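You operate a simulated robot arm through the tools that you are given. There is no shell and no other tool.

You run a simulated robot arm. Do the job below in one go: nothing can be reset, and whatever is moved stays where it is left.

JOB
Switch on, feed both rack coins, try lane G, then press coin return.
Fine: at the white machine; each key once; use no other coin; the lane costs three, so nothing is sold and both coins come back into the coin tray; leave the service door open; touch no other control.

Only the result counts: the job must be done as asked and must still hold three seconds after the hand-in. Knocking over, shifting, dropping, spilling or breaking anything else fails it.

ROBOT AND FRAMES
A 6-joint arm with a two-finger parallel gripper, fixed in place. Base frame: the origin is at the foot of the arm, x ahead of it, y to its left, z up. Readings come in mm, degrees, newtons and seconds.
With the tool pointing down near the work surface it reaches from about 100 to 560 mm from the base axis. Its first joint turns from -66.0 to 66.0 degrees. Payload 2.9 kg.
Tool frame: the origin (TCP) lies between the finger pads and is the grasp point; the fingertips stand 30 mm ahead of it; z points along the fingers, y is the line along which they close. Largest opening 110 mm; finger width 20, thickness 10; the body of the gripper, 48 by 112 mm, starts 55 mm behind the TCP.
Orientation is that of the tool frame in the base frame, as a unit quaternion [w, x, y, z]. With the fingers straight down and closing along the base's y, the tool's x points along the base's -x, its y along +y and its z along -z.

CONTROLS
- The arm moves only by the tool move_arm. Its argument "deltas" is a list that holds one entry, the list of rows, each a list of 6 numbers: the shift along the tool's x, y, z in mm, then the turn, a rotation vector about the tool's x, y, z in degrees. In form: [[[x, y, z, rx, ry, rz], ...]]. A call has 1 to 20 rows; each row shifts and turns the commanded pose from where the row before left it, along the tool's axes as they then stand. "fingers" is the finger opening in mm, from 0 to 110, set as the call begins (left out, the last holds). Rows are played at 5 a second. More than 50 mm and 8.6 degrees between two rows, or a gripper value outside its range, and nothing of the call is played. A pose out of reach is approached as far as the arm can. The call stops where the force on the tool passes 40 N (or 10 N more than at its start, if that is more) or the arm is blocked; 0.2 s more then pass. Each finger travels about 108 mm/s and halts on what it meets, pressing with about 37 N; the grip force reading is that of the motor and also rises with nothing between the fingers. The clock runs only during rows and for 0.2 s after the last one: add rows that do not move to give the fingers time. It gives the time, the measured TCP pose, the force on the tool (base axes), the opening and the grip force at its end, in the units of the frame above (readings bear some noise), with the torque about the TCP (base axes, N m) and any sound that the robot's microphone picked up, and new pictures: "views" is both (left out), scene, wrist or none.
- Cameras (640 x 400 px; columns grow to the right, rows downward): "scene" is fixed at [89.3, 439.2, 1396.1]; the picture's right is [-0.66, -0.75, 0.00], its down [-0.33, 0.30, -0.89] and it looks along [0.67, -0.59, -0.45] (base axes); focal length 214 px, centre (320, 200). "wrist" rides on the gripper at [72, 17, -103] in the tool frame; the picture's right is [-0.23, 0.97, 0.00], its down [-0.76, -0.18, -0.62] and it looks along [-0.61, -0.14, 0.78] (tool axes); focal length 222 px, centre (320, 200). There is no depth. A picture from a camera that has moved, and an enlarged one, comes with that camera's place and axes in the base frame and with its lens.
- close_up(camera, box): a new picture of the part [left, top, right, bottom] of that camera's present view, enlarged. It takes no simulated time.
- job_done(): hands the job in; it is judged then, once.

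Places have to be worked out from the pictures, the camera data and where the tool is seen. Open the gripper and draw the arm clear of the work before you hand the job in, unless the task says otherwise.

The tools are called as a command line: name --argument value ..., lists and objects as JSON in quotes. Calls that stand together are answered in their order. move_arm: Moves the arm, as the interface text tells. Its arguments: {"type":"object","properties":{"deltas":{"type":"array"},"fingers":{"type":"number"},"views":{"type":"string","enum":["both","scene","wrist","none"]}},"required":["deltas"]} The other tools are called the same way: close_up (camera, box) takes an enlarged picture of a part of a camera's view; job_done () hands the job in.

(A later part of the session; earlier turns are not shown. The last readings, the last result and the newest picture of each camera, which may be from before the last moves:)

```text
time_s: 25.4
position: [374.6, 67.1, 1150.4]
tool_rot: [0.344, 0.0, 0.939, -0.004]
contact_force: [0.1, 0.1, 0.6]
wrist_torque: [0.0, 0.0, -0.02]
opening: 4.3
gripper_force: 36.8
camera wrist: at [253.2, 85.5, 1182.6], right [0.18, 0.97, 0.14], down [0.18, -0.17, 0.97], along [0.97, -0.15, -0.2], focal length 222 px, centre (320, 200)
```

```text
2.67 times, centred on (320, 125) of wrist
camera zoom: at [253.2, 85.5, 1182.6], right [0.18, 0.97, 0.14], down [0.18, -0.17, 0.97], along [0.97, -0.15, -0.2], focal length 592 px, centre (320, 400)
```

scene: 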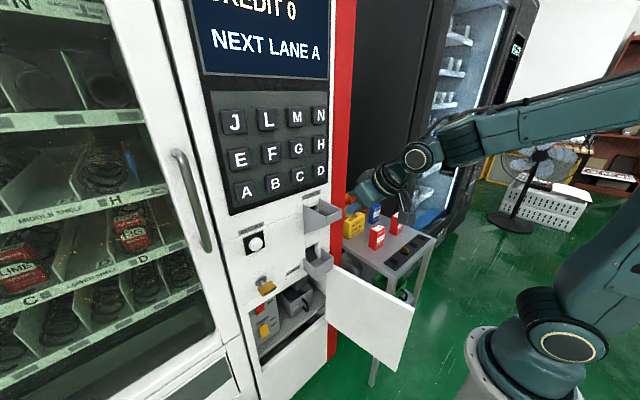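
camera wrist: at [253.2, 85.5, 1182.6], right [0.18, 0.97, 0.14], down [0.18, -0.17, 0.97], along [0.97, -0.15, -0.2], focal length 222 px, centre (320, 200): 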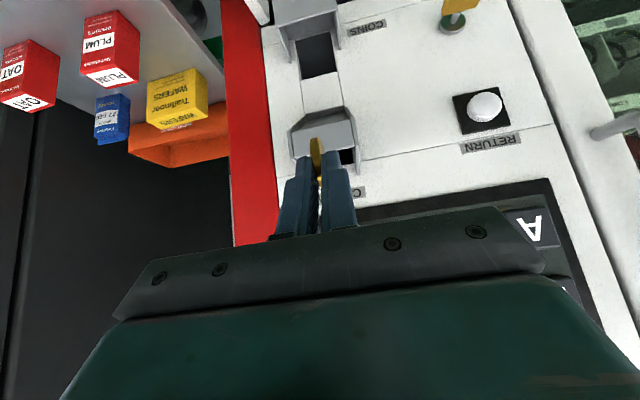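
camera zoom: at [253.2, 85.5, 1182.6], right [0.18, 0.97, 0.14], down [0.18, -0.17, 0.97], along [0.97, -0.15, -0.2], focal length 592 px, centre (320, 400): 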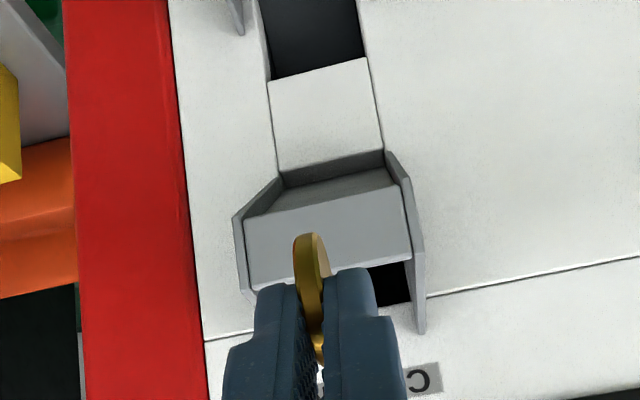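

The wrist view confirms the hopper (y 36–96, rim z≈1097). I move forward level above the rim, then lower so the coin's lower edge is inside it.

move_arm --deltas '[[[-6.5, 0, -7.6, 0, 0, 0], [-24.8, -0.4, 21, 0, 0, 0], [-24.8, -0.4, 21, 0, 0, 0], [-24.8, -0.4, 21, 0, 0, 0], [0, 0, 0, 0, 0, 0]]]'

close_up --camera "wrist" --box '[200, 50, 440, 200]'

close_up --camera "scene" --box '[260, 150, 400, 250]'

```text
time_s: 26.6
position: [473.2, 65.8, 1159.9]
tool_rot: [0.345, 0.0, 0.939, -0.003]
contact_force: [0.6, -0.1, 0.2]
wrist_torque: [-0.02, -0.01, -0.04]
opening: 4.6
gripper_force: 36.9
camera wrist: at [351.8, 84.6, 1192.2], right [0.18, 0.97, 0.14], down [0.18, -0.17, 0.97], along [0.97, -0.14, -0.2], focal length 222 px, centre (320, 200)
```

scene: 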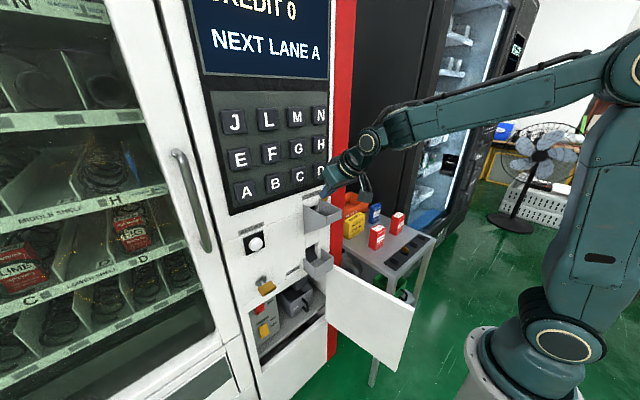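
wrist: 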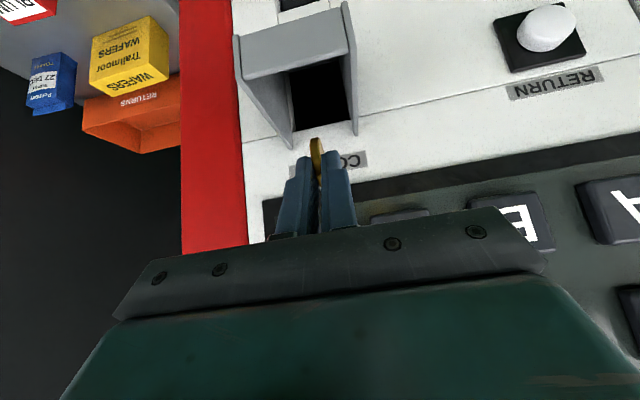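

```text
2.67 times, centred on (320, 125) of wrist
camera zoom: at [351.8, 84.6, 1192.2], right [0.18, 0.97, 0.14], down [0.18, -0.17, 0.97], along [0.97, -0.14, -0.2], focal length 592 px, centre (320, 400)
```

zoom: 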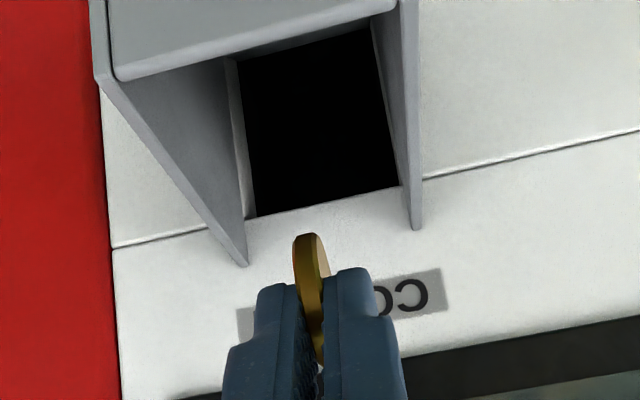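

```text
4.00 times, centred on (330, 200) of scene
camera zoom: at [89.3, 439.2, 1396.1], right [-0.66, -0.75, 0.0], down [-0.33, 0.3, -0.89], along [0.67, -0.59, -0.45], focal length 858 px, centre (280, 200)
```

zoom: 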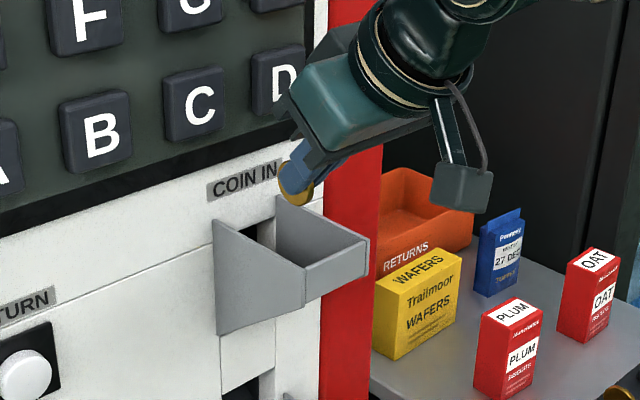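

The coin is above the open hopper, which has a wide opening at its back. I lower 34 mm so the coin enters the hopper.

move_arm --deltas '[[[11, 0, 13, 0, 0, 0], [11, 0, 13, 0, 0, 0], [0, 0, 0, 0, 0, 0]]]'

close_up --camera "wrist" --box '[200, 50, 440, 200]'

close_up --camera "scene" --box '[260, 150, 400, 250]'

```text
time_s: 27.4
position: [472.5, 65.6, 1124.0]
tool_rot: [0.343, 0.0, 0.939, -0.003]
contact_force: [-0.1, -0.7, -0.2]
wrist_torque: [0.01, 0.0, -0.02]
opening: 4.6
gripper_force: 37.3
camera wrist: at [350.8, 84.6, 1158.3], right [0.18, 0.97, 0.14], down [0.18, -0.17, 0.97], along [0.97, -0.14, -0.2], focal length 222 px, centre (320, 200)
```

scene: 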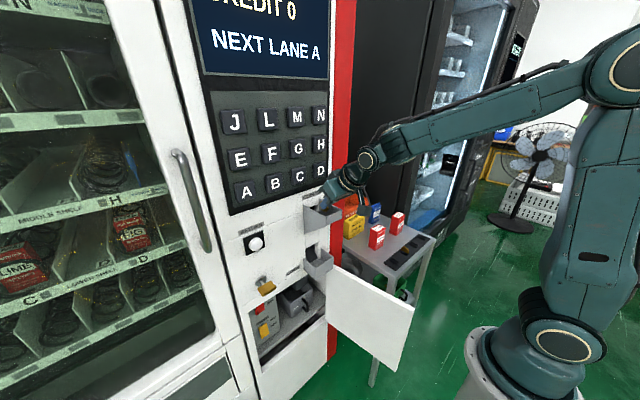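
wrist: 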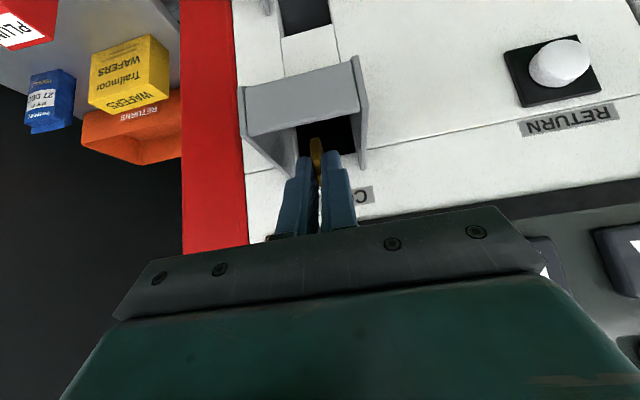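

```text
2.67 times, centred on (320, 125) of wrist
camera zoom: at [350.8, 84.6, 1158.3], right [0.18, 0.97, 0.14], down [0.18, -0.17, 0.97], along [0.97, -0.14, -0.2], focal length 592 px, centre (320, 400)
```

zoom: 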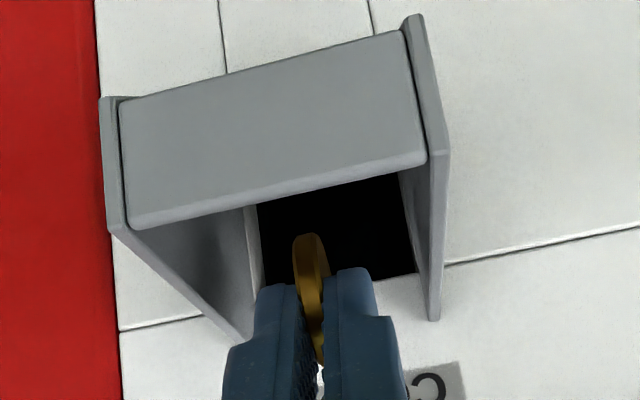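

```text
4.00 times, centred on (330, 200) of scene
camera zoom: at [89.3, 439.2, 1396.1], right [-0.66, -0.75, 0.0], down [-0.33, 0.3, -0.89], along [0.67, -0.59, -0.45], focal length 858 px, centre (280, 200)
```

zoom: 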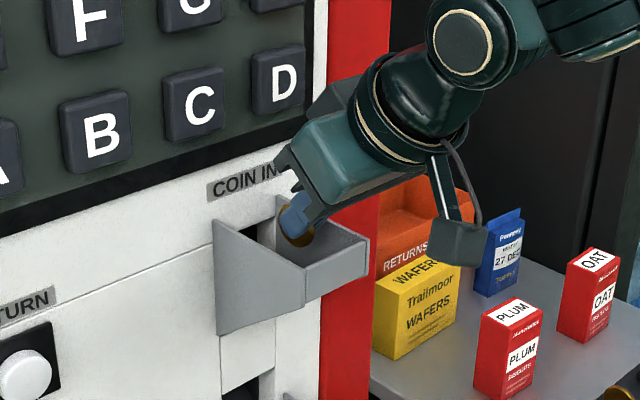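

The coin sits inside the hopper's mouth, over the throat. I release with a small opening and wait.

move_arm --deltas '[[[0, 0, 0, 0, 0, 0], [0, 0, 0, 0, 0, 0], [0, 0, 0, 0, 0, 0], [0, 0, 0, 0, 0, 0], [0, 0, 0, 0, 0, 0]]]' --fingers 24

close_up --camera "scene" --box '[180, 0, 360, 112]'

close_up --camera "wrist" --box '[200, 50, 440, 200]'

```text
time_s: 28.6
position: [472.5, 67.0, 1125.8]
tool_rot: [0.343, -0.001, 0.939, -0.003]
contact_force: [1.1, 0.3, 0.0]
wrist_torque: [0.03, 0.02, 0.04]
opening: 23.9
gripper_force: 0.1
camera wrist: at [350.8, 84.6, 1158.5], right [0.18, 0.97, 0.14], down [0.18, -0.17, 0.97], along [0.97, -0.14, -0.2], focal length 222 px, centre (320, 200)
```

scene: 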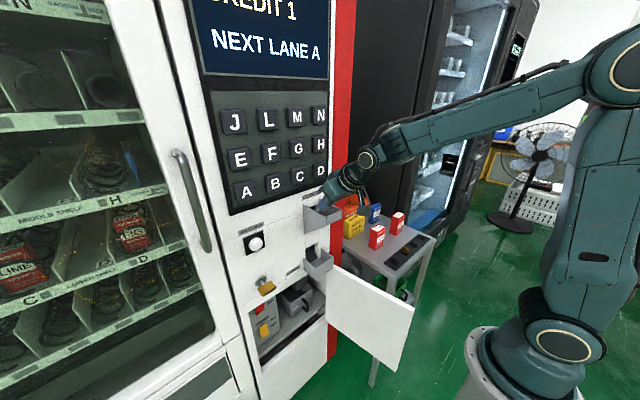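
wrist: 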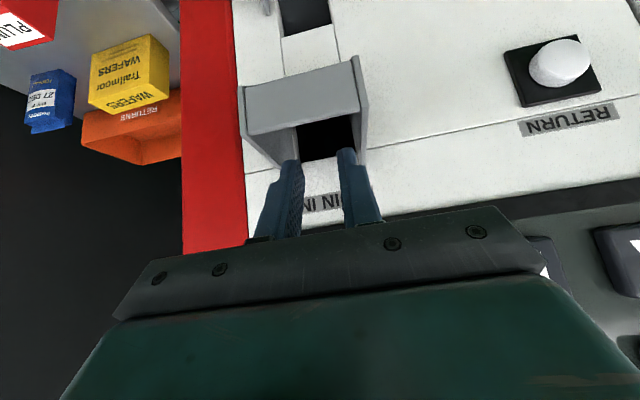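

```text
3.56 times, centred on (270, 56) of scene
camera zoom: at [89.3, 439.2, 1396.1], right [-0.66, -0.75, 0.0], down [-0.33, 0.3, -0.89], along [0.67, -0.59, -0.45], focal length 763 px, centre (498, 712)
```

zoom: 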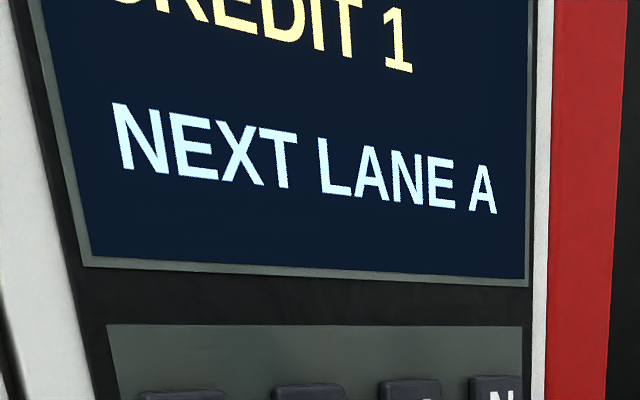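

```text
2.67 times, centred on (320, 125) of wrist
camera zoom: at [350.8, 84.6, 1158.5], right [0.18, 0.97, 0.14], down [0.18, -0.17, 0.97], along [0.97, -0.14, -0.2], focal length 592 px, centre (320, 400)
```

zoom: 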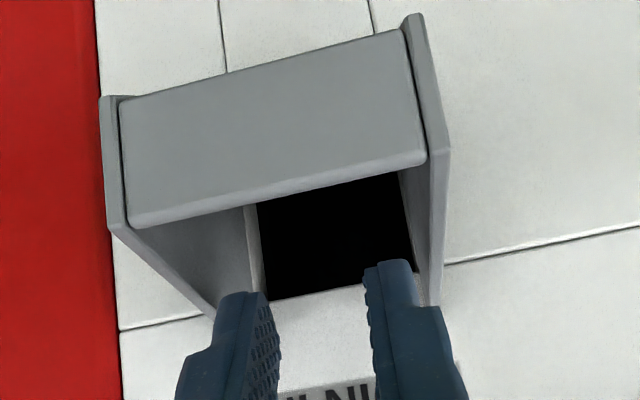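

CREDIT 1: the coin was accepted. I lift out of the hopper, back away, and return over the table for coin B (≈(375,-277)).

move_arm --deltas '[[[-11, 0, -13, 0, 0, 0], [-11, 0, -13, 0, 0, 0], [24.8, 0, -21, 0, 0, 0], [24.8, 0, -21, 0, 0, 0], [24.8, 0, -21, 0, 0, 0], [0, -38, 0, 0, 5.75, 0], [0, -38, 0, 0, 5.75, 0], [0, -38, 0, 0, 5.75, 0], [0, -38, 0, 0, 5.75, 0], [0, -38, 0, 0, 5.75, 0], [0, -38, 0, 0, 5.75, 0], [0, -38, 0, 0, 5.7, 0], [0, -38, 0, 0, 0, 0], [0, -39, 0, 0, 0, 0], [0, 0, 40, 0, 0, 0], [0, 0, 40, 0, 0, 0], [0, 0, 40, 0, 0, 0], [0, 0, 40, 0, 0, 0], [0, 0, 40, 0, 0, 0], [0, 0, 0, 0, 0, 0]]]'

move_arm --deltas '[[[0, 0, 0, 0, 0, 0]]]' --fingers 40

close_up --camera "wrist" --box '[200, 80, 440, 230]'

```text
time_s: 32.8
position: [374.6, -278.7, 960.6]
tool_rot: [0.0, 0.001, 1.0, -0.003]
contact_force: [-0.3, -0.5, 0.9]
wrist_torque: [0.03, 0.03, -0.01]
opening: 24.0
gripper_force: 0.1
camera wrist: at [302.3, -259.0, 1066.4], right [0.23, 0.97, -0.01], down [0.76, -0.17, 0.62], along [0.61, -0.15, -0.78], focal length 222 px, centre (320, 200)
```

scene: 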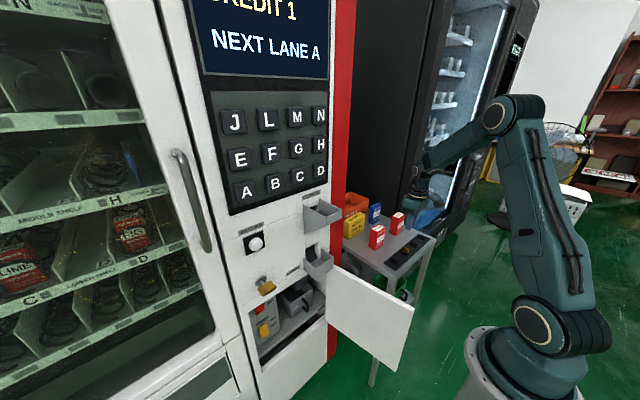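
wrist: 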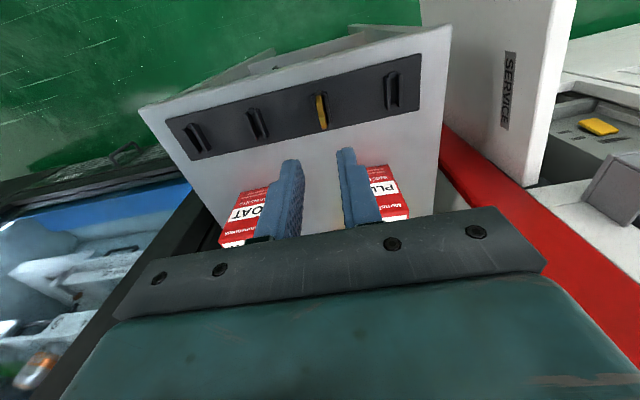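

```text
time_s: 33.2
position: [374.2, -276.6, 962.1]
tool_rot: [-0.001, 0.0, 1.0, -0.004]
contact_force: [-0.4, -0.7, 0.0]
wrist_torque: [0.02, -0.01, 0.0]
opening: 39.9
gripper_force: 0.0
camera wrist: at [302.4, -259.0, 1066.7], right [0.23, 0.97, -0.01], down [0.76, -0.17, 0.62], along [0.61, -0.15, -0.78], focal length 222 px, centre (320, 200)
```

scene: 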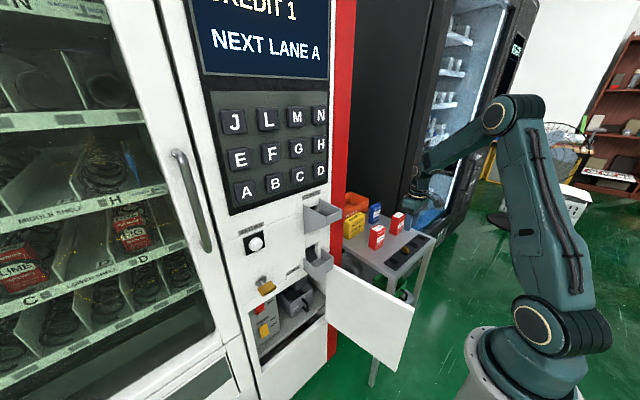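
wrist: 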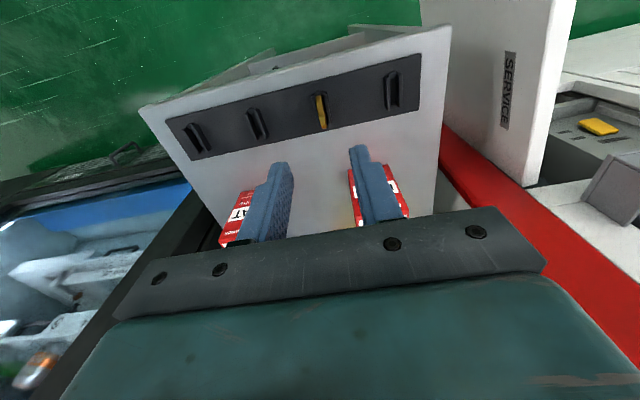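

```text
2.67 times, centred on (320, 155) of wrist
camera zoom: at [302.4, -259.0, 1066.7], right [0.23, 0.97, -0.01], down [0.76, -0.17, 0.62], along [0.61, -0.15, -0.78], focal length 592 px, centre (320, 320)
```

zoom: 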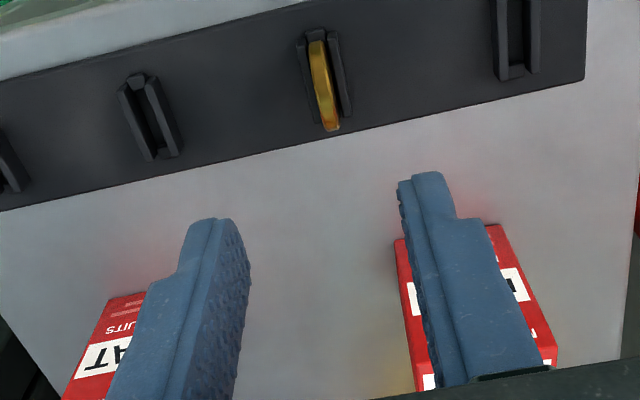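

Coin B lies directly under the TCP (offset about 1 mm in y). I descend to just above it and check.

move_arm --deltas '[[[0, 1, 30, 0, 0, 0], [0, 0, 30, 0, 0, 0], [0, 0, 25, 0, 0, 0], [0, 0, 14, 0, 0, 0], [0, 0, 0, 0, 0, 0]]]'

close_up --camera "wrist" --box '[240, 110, 400, 210]'

```text
time_s: 34.4
position: [374.2, -277.7, 862.6]
tool_rot: [0.0, 0.001, 1.0, -0.003]
contact_force: [0.1, -0.7, -0.3]
wrist_torque: [0.01, 0.0, 0.0]
opening: 40.1
gripper_force: 0.0
camera wrist: at [302.7, -258.8, 966.8], right [0.23, 0.97, -0.01], down [0.76, -0.17, 0.62], along [0.61, -0.15, -0.78], focal length 222 px, centre (320, 200)
```

scene: 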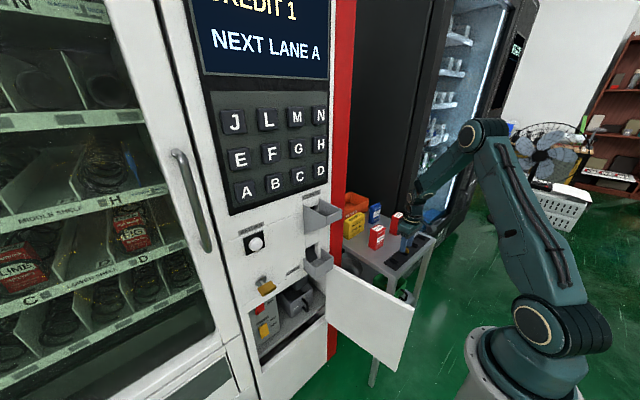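
wrist: 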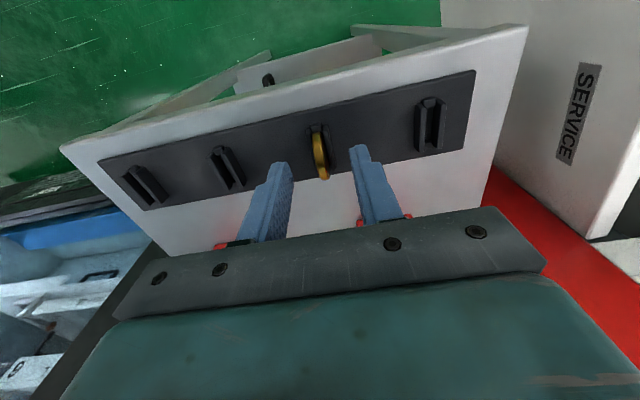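

```text
4.00 times, centred on (320, 160) of wrist
camera zoom: at [302.7, -258.8, 966.8], right [0.23, 0.97, -0.01], down [0.76, -0.17, 0.62], along [0.61, -0.15, -0.78], focal length 888 px, centre (320, 360)
```

zoom: 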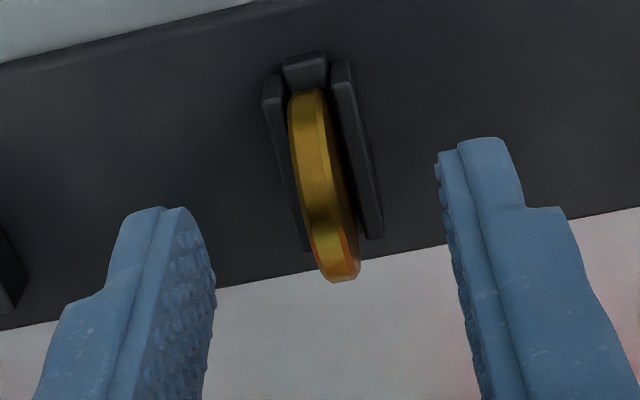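

The alignment is the same as for coin A. I go down 10 mm and close.

move_arm --deltas '[[[0, 0.6, 5, 0, 0, 0], [0, 0, 5, 0, 0, 0], [0, 0, 0, 0, 0, 0]]]' --views "none"

move_arm --deltas '[[[0, 0, 0, 0, 0, 0], [0, 0, 0, 0, 0, 0], [0, 0, 0, 0, 0, 0]]]' --fingers 0

close_up --camera "wrist" --box '[240, 110, 400, 210]'

```text
time_s: 35.2
position: [373.6, -277.5, 852.6]
tool_rot: [0.0, 0.001, 1.0, -0.004]
contact_force: [-0.4, 0.6, 0.5]
wrist_torque: [-0.02, 0.0, -0.01]
opening: 39.9
gripper_force: 0.1
```

```text
time_s: 36.0
position: [375.1, -276.4, 852.2]
tool_rot: [0.0, 0.001, 1.0, -0.004]
contact_force: [1.1, -0.4, 0.2]
wrist_torque: [-0.02, 0.0, 0.02]
opening: 4.4
gripper_force: 37.1
camera wrist: at [302.2, -258.3, 957.4], right [0.23, 0.97, -0.01], down [0.76, -0.17, 0.62], along [0.61, -0.15, -0.78], focal length 222 px, centre (320, 200)
```

scene: 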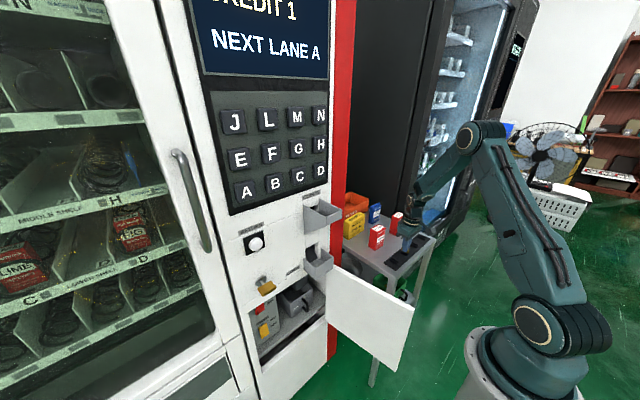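
wrist: 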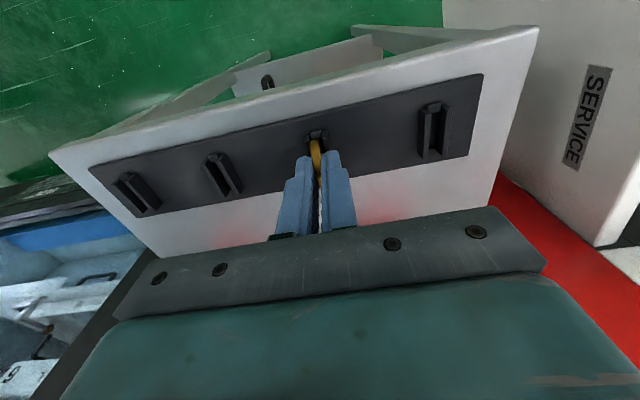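

```text
4.00 times, centred on (320, 160) of wrist
camera zoom: at [302.2, -258.3, 957.4], right [0.23, 0.97, -0.01], down [0.76, -0.17, 0.62], along [0.61, -0.15, -0.78], focal length 888 px, centre (320, 360)
```

zoom: 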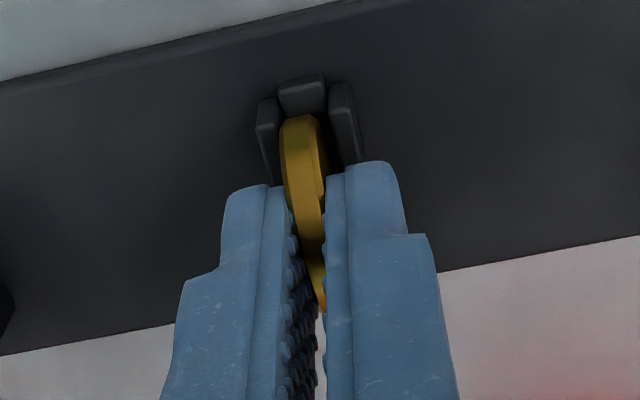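

Coin B is gripped. I lift it out, rise, and carry it to the hopper approach as before.

move_arm --deltas '[[[0, 0, -5, 0, 0, 0], [0, 0, -8, 0, 0, 0], [0, 0, -15, 0, 0, 0], [0, 0, -39, 0, 0, 0], [0, 0, -39, 0, 0, 0], [0, 0, -39, 0, 0, 0], [0, 0, -39, 0, 0, 0], [0, 0, -39, 0, 0, 0], [0, 0, -39, 0, 0, 0], [0, 0, -48, 0, 0, 0], [0, 38, 0, 0, -5.75, 0], [0, 38, 0, 0, -5.75, 0], [0, 38, 0, 0, -5.75, 0], [0, 38, 0, 0, -5.75, 0], [0, 38, 0, 0, -5.75, 0], [0, 38, 0, 0, -5.75, 0], [0, 38, 0, 0, -5.7, 0], [0, 38, 0, 0, 0, 0], [0, 38, 0, 0, 0, 0], [0, 0, 0, 0, 0, 0]]]'

close_up --camera "wrist" --box '[200, 50, 440, 200]'

```text
time_s: 40.2
position: [374.4, 68.0, 1159.5]
tool_rot: [0.344, 0.0, 0.939, -0.004]
contact_force: [0.6, -0.1, 0.2]
wrist_torque: [0.02, 0.01, -0.03]
opening: 4.6
gripper_force: 36.8
camera wrist: at [253.0, 85.6, 1193.0], right [0.18, 0.97, 0.14], down [0.18, -0.17, 0.97], along [0.97, -0.15, -0.2], focal length 222 px, centre (320, 200)
```

scene: 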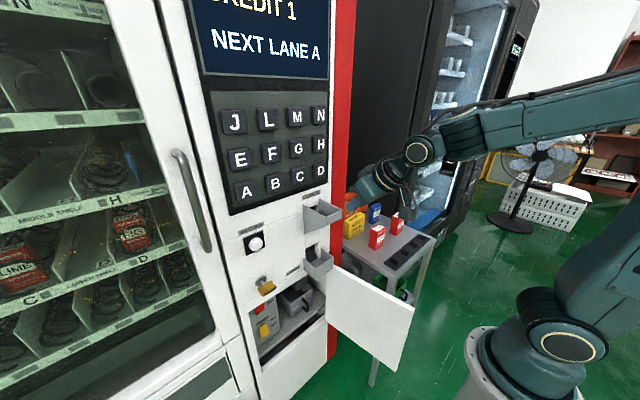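
wrist: 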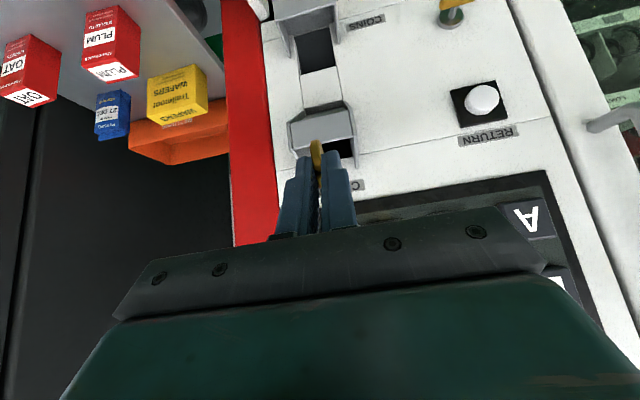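

```text
2.67 times, centred on (320, 125) of wrist
camera zoom: at [253.0, 85.6, 1193.0], right [0.18, 0.97, 0.14], down [0.18, -0.17, 0.97], along [0.97, -0.15, -0.2], focal length 592 px, centre (320, 400)
```

zoom: 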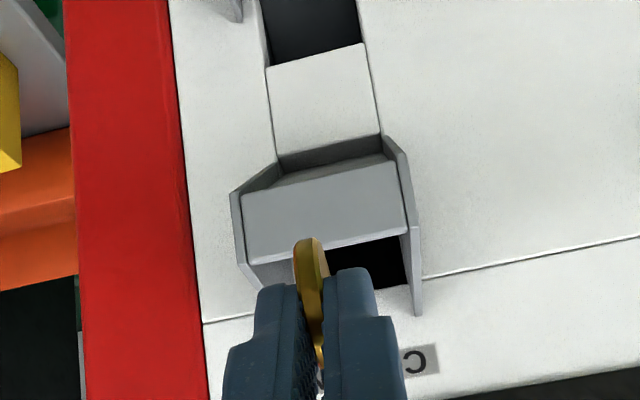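

Coin B is held and level with the approach point. I move forward 98 mm and lower 34 mm into the hopper mouth, as with the first coin.

move_arm --deltas '[[[-24.8, -0.4, 21, 0, 0, 0], [-24.8, -0.4, 21, 0, 0, 0], [-24.8, -0.4, 21, 0, 0, 0], [11, 0, 13, 0, 0, 0], [11, 0, 13, 0, 0, 0], [0, 0, 0, 0, 0, 0]]]'

close_up --camera "wrist" --box '[200, 50, 440, 200]'

```text
time_s: 41.6
position: [472.5, 64.9, 1125.9]
tool_rot: [0.344, -0.001, 0.939, -0.003]
contact_force: [-0.3, -0.8, -0.3]
wrist_torque: [0.04, 0.06, 0.04]
opening: 4.9
gripper_force: 37.2
camera wrist: at [351.2, 84.1, 1159.2], right [0.18, 0.97, 0.14], down [0.18, -0.17, 0.97], along [0.97, -0.14, -0.2], focal length 222 px, centre (320, 200)
```

scene: 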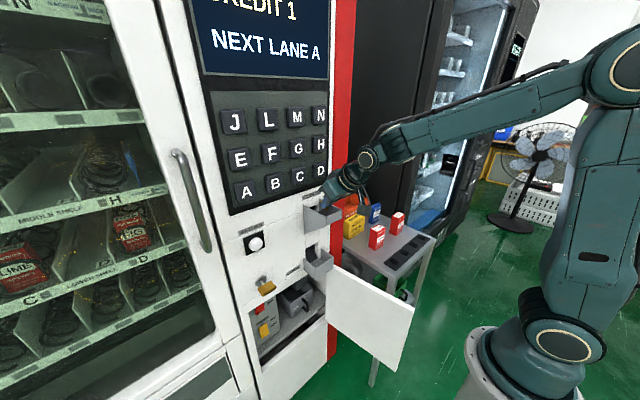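
wrist: 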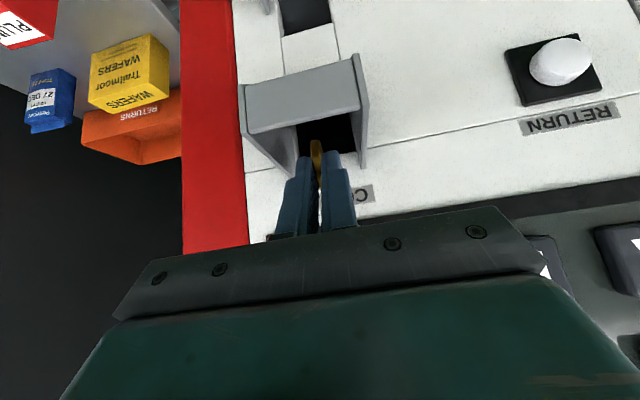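

```text
2.67 times, centred on (320, 125) of wrist
camera zoom: at [351.2, 84.1, 1159.2], right [0.18, 0.97, 0.14], down [0.18, -0.17, 0.97], along [0.97, -0.14, -0.2], focal length 592 px, centre (320, 400)
```

zoom: 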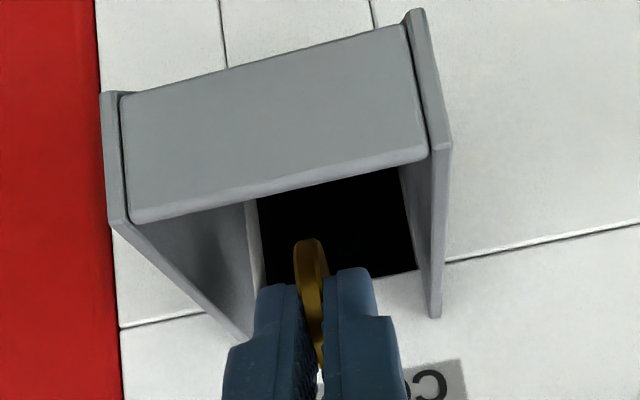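

The position matches the first drop, so I release the second coin.

move_arm --deltas '[[[0, 0, 0, 0, 0, 0], [0, 0, 0, 0, 0, 0], [0, 0, 0, 0, 0, 0], [0, 0, 0, 0, 0, 0], [0, 0, 0, 0, 0, 0]]]' --fingers 24

close_up --camera "scene" --box '[180, 0, 360, 200]'

```text
time_s: 42.8
position: [472.3, 65.7, 1125.6]
tool_rot: [0.344, 0.0, 0.939, -0.003]
contact_force: [-1.0, -0.7, -0.5]
wrist_torque: [-0.02, -0.01, -0.01]
opening: 23.9
gripper_force: 0.1
camera wrist: at [351.1, 84.2, 1159.3], right [0.18, 0.97, 0.14], down [0.18, -0.17, 0.97], along [0.97, -0.14, -0.2], focal length 222 px, centre (320, 200)
```

scene: 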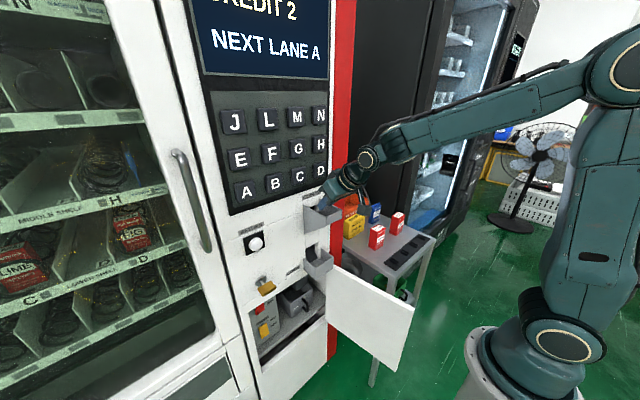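
wrist: 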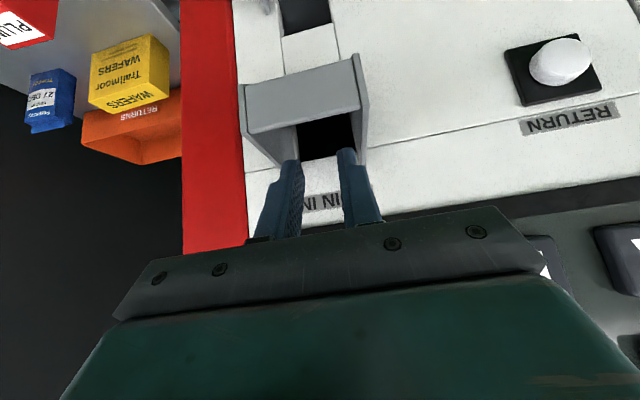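

```text
2.00 times, centred on (270, 100) of scene
camera zoom: at [89.3, 439.2, 1396.1], right [-0.66, -0.75, 0.0], down [-0.33, 0.3, -0.89], along [0.67, -0.59, -0.45], focal length 429 px, centre (420, 400)
```

zoom: 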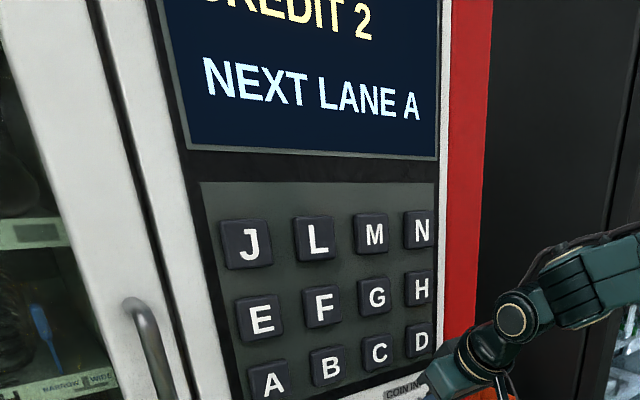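

CREDIT 2. I back out of the hopper, then close the fingers and move up and left to key G's height, well back from the panel.

move_arm --deltas '[[[-11, 0, -13, 0, 0, 0], [-11, 0, -13, 0, 0, 0], [24.8, 0, -21, 0, 0, 0], [24.8, 0, -21, 0, 0, 0], [24.8, 0, -21, 0, 0, 0], [0, 0, 0, 0, 0, 0]]]' --views "none"

move_arm --deltas '[[[-23.7, 16, -28, 0, 0, 0], [-23.7, 16, -28, 0, 0, 0], [-23.7, 16, -28, 0, 0, 0], [0, 0, 0, 0, -6.7, 0], [0, 0, 0, 0, -6.7, 0], [0, 0, 0, 0, -6.7, 0], [0, 0, 0, 0, 0, 0]]]' --fingers 0

```text
time_s: 44.2
position: [375.2, 65.4, 1158.9]
tool_rot: [0.344, 0.0, 0.939, -0.003]
contact_force: [0.4, 0.7, 0.4]
wrist_torque: [0.02, 0.02, -0.01]
opening: 24.1
gripper_force: 0.2
```

```text
time_s: 45.8
position: [375.4, 114.3, 1269.5]
tool_rot: [0.504, -0.001, 0.864, -0.004]
contact_force: [0.0, 0.3, 0.2]
wrist_torque: [-0.02, 0.0, -0.02]
opening: 0.2
gripper_force: 37.0
camera wrist: at [250.0, 132.8, 1259.5], right [0.11, 0.97, 0.19], down [-0.17, -0.17, 0.97], along [0.98, -0.14, 0.14], focal length 222 px, centre (320, 200)
```

scene: 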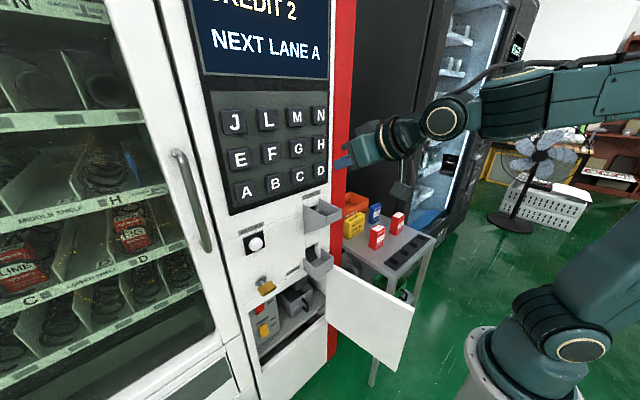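
wrist: 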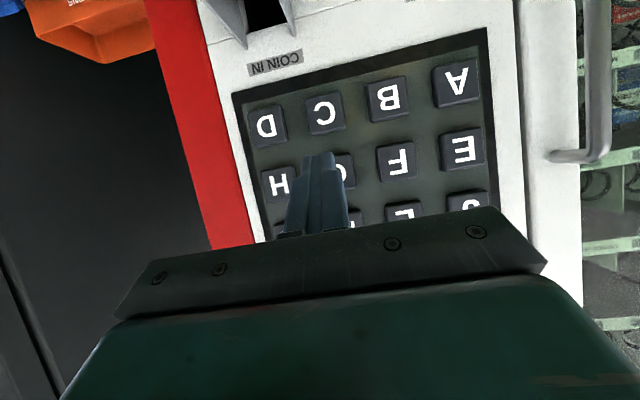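

G is at about (536,117,1270). I advance to x≈435 and level the tool further to about 80°, still 70 mm from the keys.

move_arm --deltas '[[[-14.8, 1.5, 26, 0, 0, 0], [-14.8, 1.5, 26, 0, 0, 0], [0, 0, 0, 0, -6.5, 0], [0, 0, 0, 0, -6.5, 0], [0, 0, 0, 0, -6.5, 0], [0, 0, 0, 0, 0, 0]]]'

close_up --camera "wrist" --box '[200, 50, 440, 200]'

close_up --camera "scene" --box '[200, 80, 380, 220]'

```text
time_s: 47.2
position: [435.0, 117.2, 1269.9]
tool_rot: [0.642, -0.001, 0.766, -0.004]
contact_force: [-0.1, 0.7, -0.3]
wrist_torque: [-0.03, -0.04, 0.01]
opening: 0.0
gripper_force: 37.4
camera wrist: at [321.0, 135.4, 1218.1], right [0.04, 0.98, 0.22], down [-0.48, -0.17, 0.86], along [0.88, -0.14, 0.46], focal length 222 px, centre (320, 200)
```

scene: 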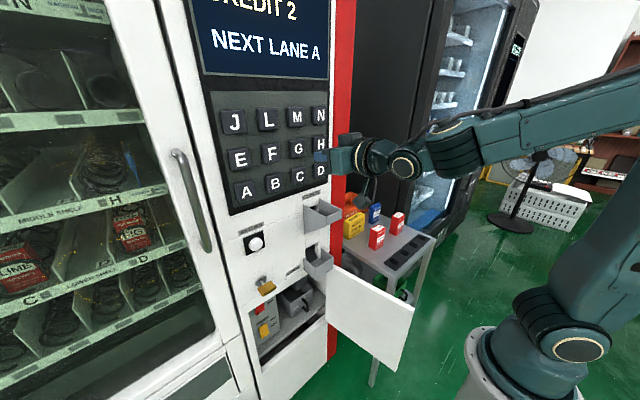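
wrist: 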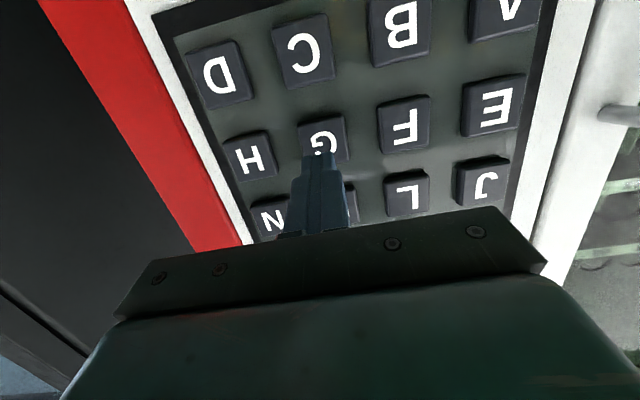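

```text
2.67 times, centred on (320, 125) of wrist
camera zoom: at [321.0, 135.4, 1218.1], right [0.04, 0.98, 0.22], down [-0.48, -0.17, 0.86], along [0.88, -0.14, 0.46], focal length 592 px, centre (320, 400)
```

zoom: 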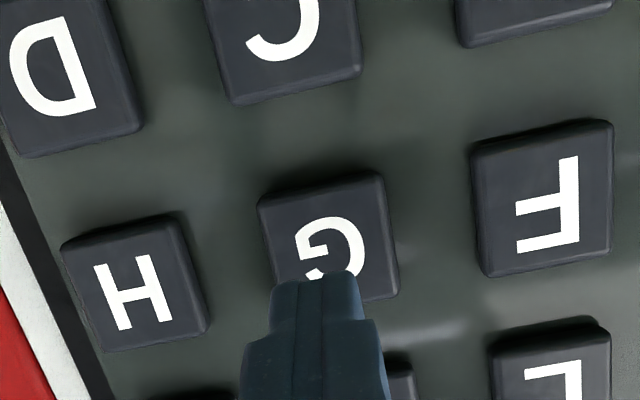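

```text
2.86 times, centred on (290, 150) of scene
camera zoom: at [89.3, 439.2, 1396.1], right [-0.66, -0.75, 0.0], down [-0.33, 0.3, -0.89], along [0.67, -0.59, -0.45], focal length 613 px, centre (406, 343)
```

zoom: 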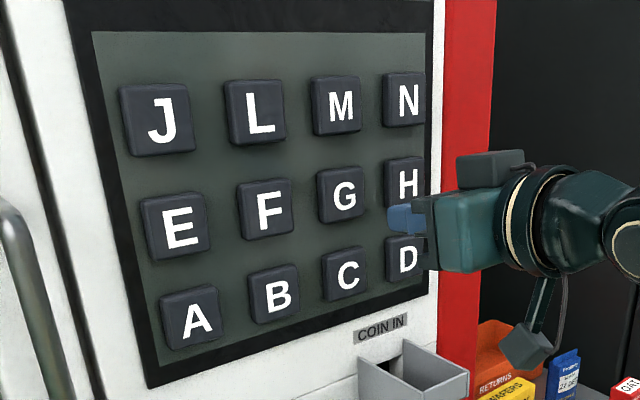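

The tip is 70 mm from G, whose centre is at about (536,118,1268). I advance straight along x to just short of contact.

move_arm --deltas '[[[-4, 0.3, 18, 0, 0, 0], [-4, 0.3, 18, 0, 0, 0], [-4, 0.3, 18, 0, 0, 0], [0, 0, 0, 0, 0, 0]]]'

close_up --camera "wrist" --box '[200, 50, 440, 200]'

close_up --camera "scene" --box '[200, 80, 380, 220]'

```text
time_s: 48.2
position: [490.7, 118.4, 1272.8]
tool_rot: [0.641, -0.002, 0.767, -0.003]
contact_force: [0.9, 0.2, -0.2]
wrist_torque: [0.0, -0.02, 0.02]
opening: 0.0
gripper_force: 37.1
camera wrist: at [376.7, 136.1, 1220.9], right [0.04, 0.98, 0.22], down [-0.48, -0.17, 0.86], along [0.88, -0.14, 0.46], focal length 222 px, centre (320, 200)
```

scene: 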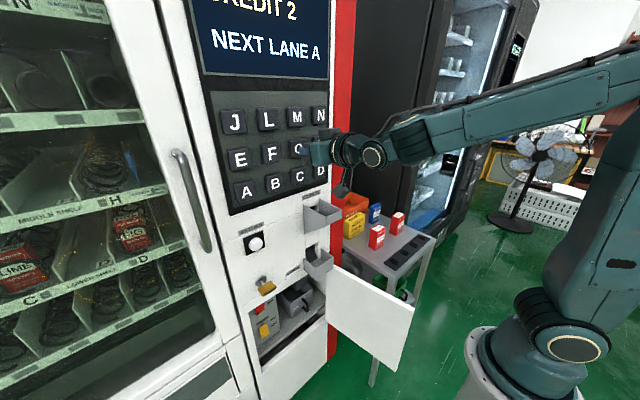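
wrist: 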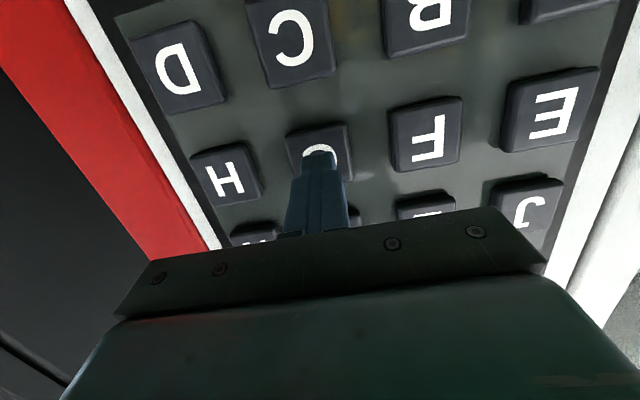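

```text
2.67 times, centred on (320, 125) of wrist
camera zoom: at [376.7, 136.1, 1220.9], right [0.04, 0.98, 0.22], down [-0.48, -0.17, 0.86], along [0.88, -0.14, 0.46], focal length 592 px, centre (320, 400)
```

zoom: 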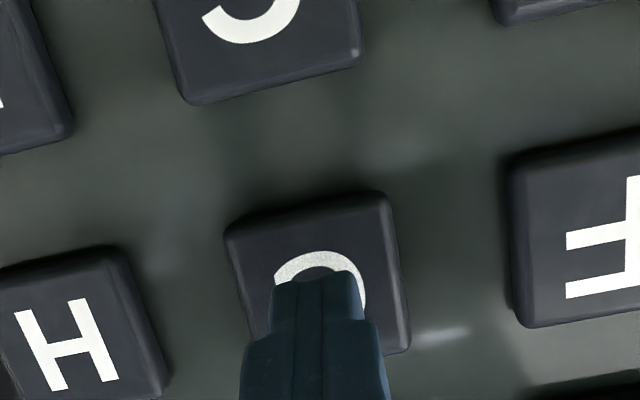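

```text
2.86 times, centred on (290, 150) of scene
camera zoom: at [89.3, 439.2, 1396.1], right [-0.66, -0.75, 0.0], down [-0.33, 0.3, -0.89], along [0.67, -0.59, -0.45], focal length 613 px, centre (406, 343)
```

zoom: 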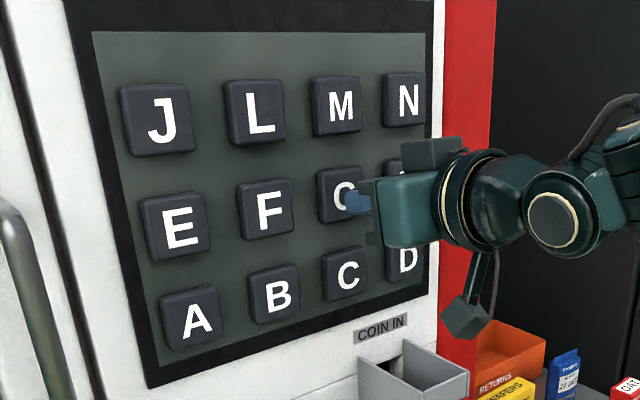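

The tip is on G's centre about 15 mm short. I press in small straight steps, watching force and sound.

move_arm --deltas '[[[-0.5, 0, 3, 0, 0, 0], [-0.5, 0, 3, 0, 0, 0], [-0.5, 0, 3, 0, 0, 0], [-0.5, 0, 3, 0, 0, 0], [-0.3, 0, 2, 0, 0, 0], [-0.3, 0, 2, 0, 0, 0]]]'

close_up --camera "scene" --box '[180, 0, 380, 220]'

```text
time_s: 49.6
position: [507.4, 118.9, 1273.3]
tool_rot: [0.641, -0.002, 0.767, -0.003]
contact_force: [-2.6, 0.9, -1.2]
wrist_torque: [0.01, 0.01, 0.03]
opening: 0.0
gripper_force: 36.7
heard: click
camera wrist: at [392.6, 136.3, 1220.2], right [0.04, 0.98, 0.22], down [-0.48, -0.17, 0.86], along [0.88, -0.14, 0.46], focal length 222 px, centre (320, 200)
```

scene: 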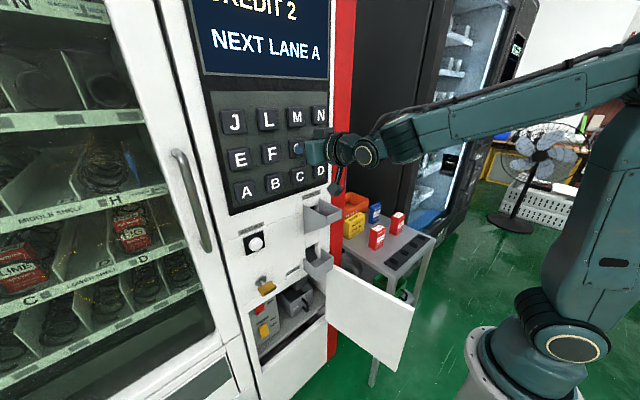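
wrist: 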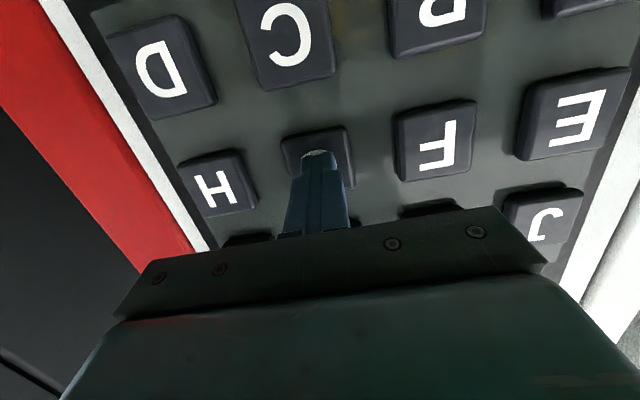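

```text
1.82 times, centred on (280, 110) of scene
camera zoom: at [89.2, 439.2, 1396.1], right [-0.66, -0.75, 0.0], down [-0.33, 0.3, -0.89], along [0.67, -0.59, -0.45], focal length 390 px, centre (393, 364)
```

zoom: 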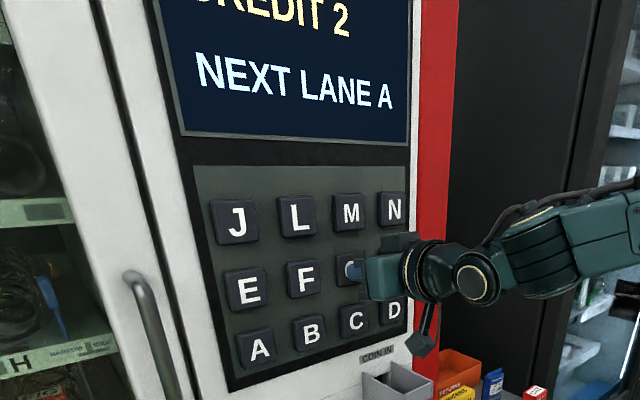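

A click was heard with light force. Without releasing, I press 2 mm further to make sure the stroke is complete.

move_arm --deltas '[[[-0.2, 0, 1, 0, 0, 0], [-0.2, 0, 1, 0, 0, 0]]]'

close_up --camera "scene" --box '[180, 0, 380, 220]'

```text
time_s: 50.2
position: [508.8, 119.0, 1271.7]
tool_rot: [0.641, -0.002, 0.768, -0.003]
contact_force: [-12.8, -1.4, -0.9]
wrist_torque: [0.01, -0.03, -0.01]
opening: 0.2
gripper_force: 36.8
camera wrist: at [394.2, 136.4, 1220.3], right [0.04, 0.98, 0.22], down [-0.48, -0.17, 0.86], along [0.88, -0.14, 0.46], focal length 222 px, centre (320, 200)
```

scene: 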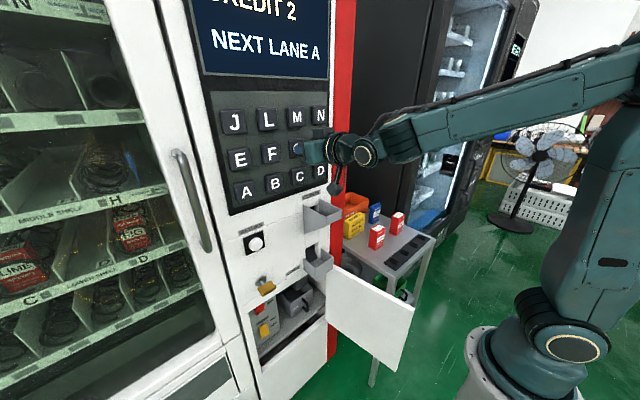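
wrist: 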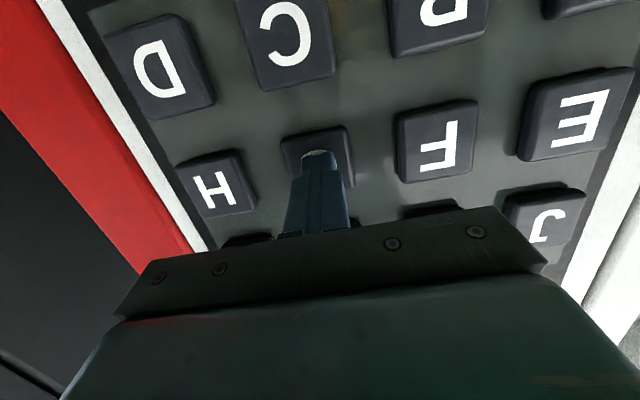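

```text
1.82 times, centred on (280, 110) of scene
camera zoom: at [88.8, 439.2, 1396.2], right [-0.66, -0.75, 0.0], down [-0.33, 0.3, -0.89], along [0.67, -0.59, -0.45], focal length 390 px, centre (393, 364)
```

zoom: 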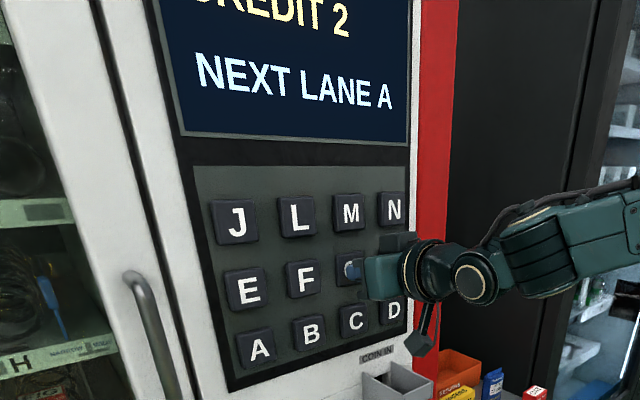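

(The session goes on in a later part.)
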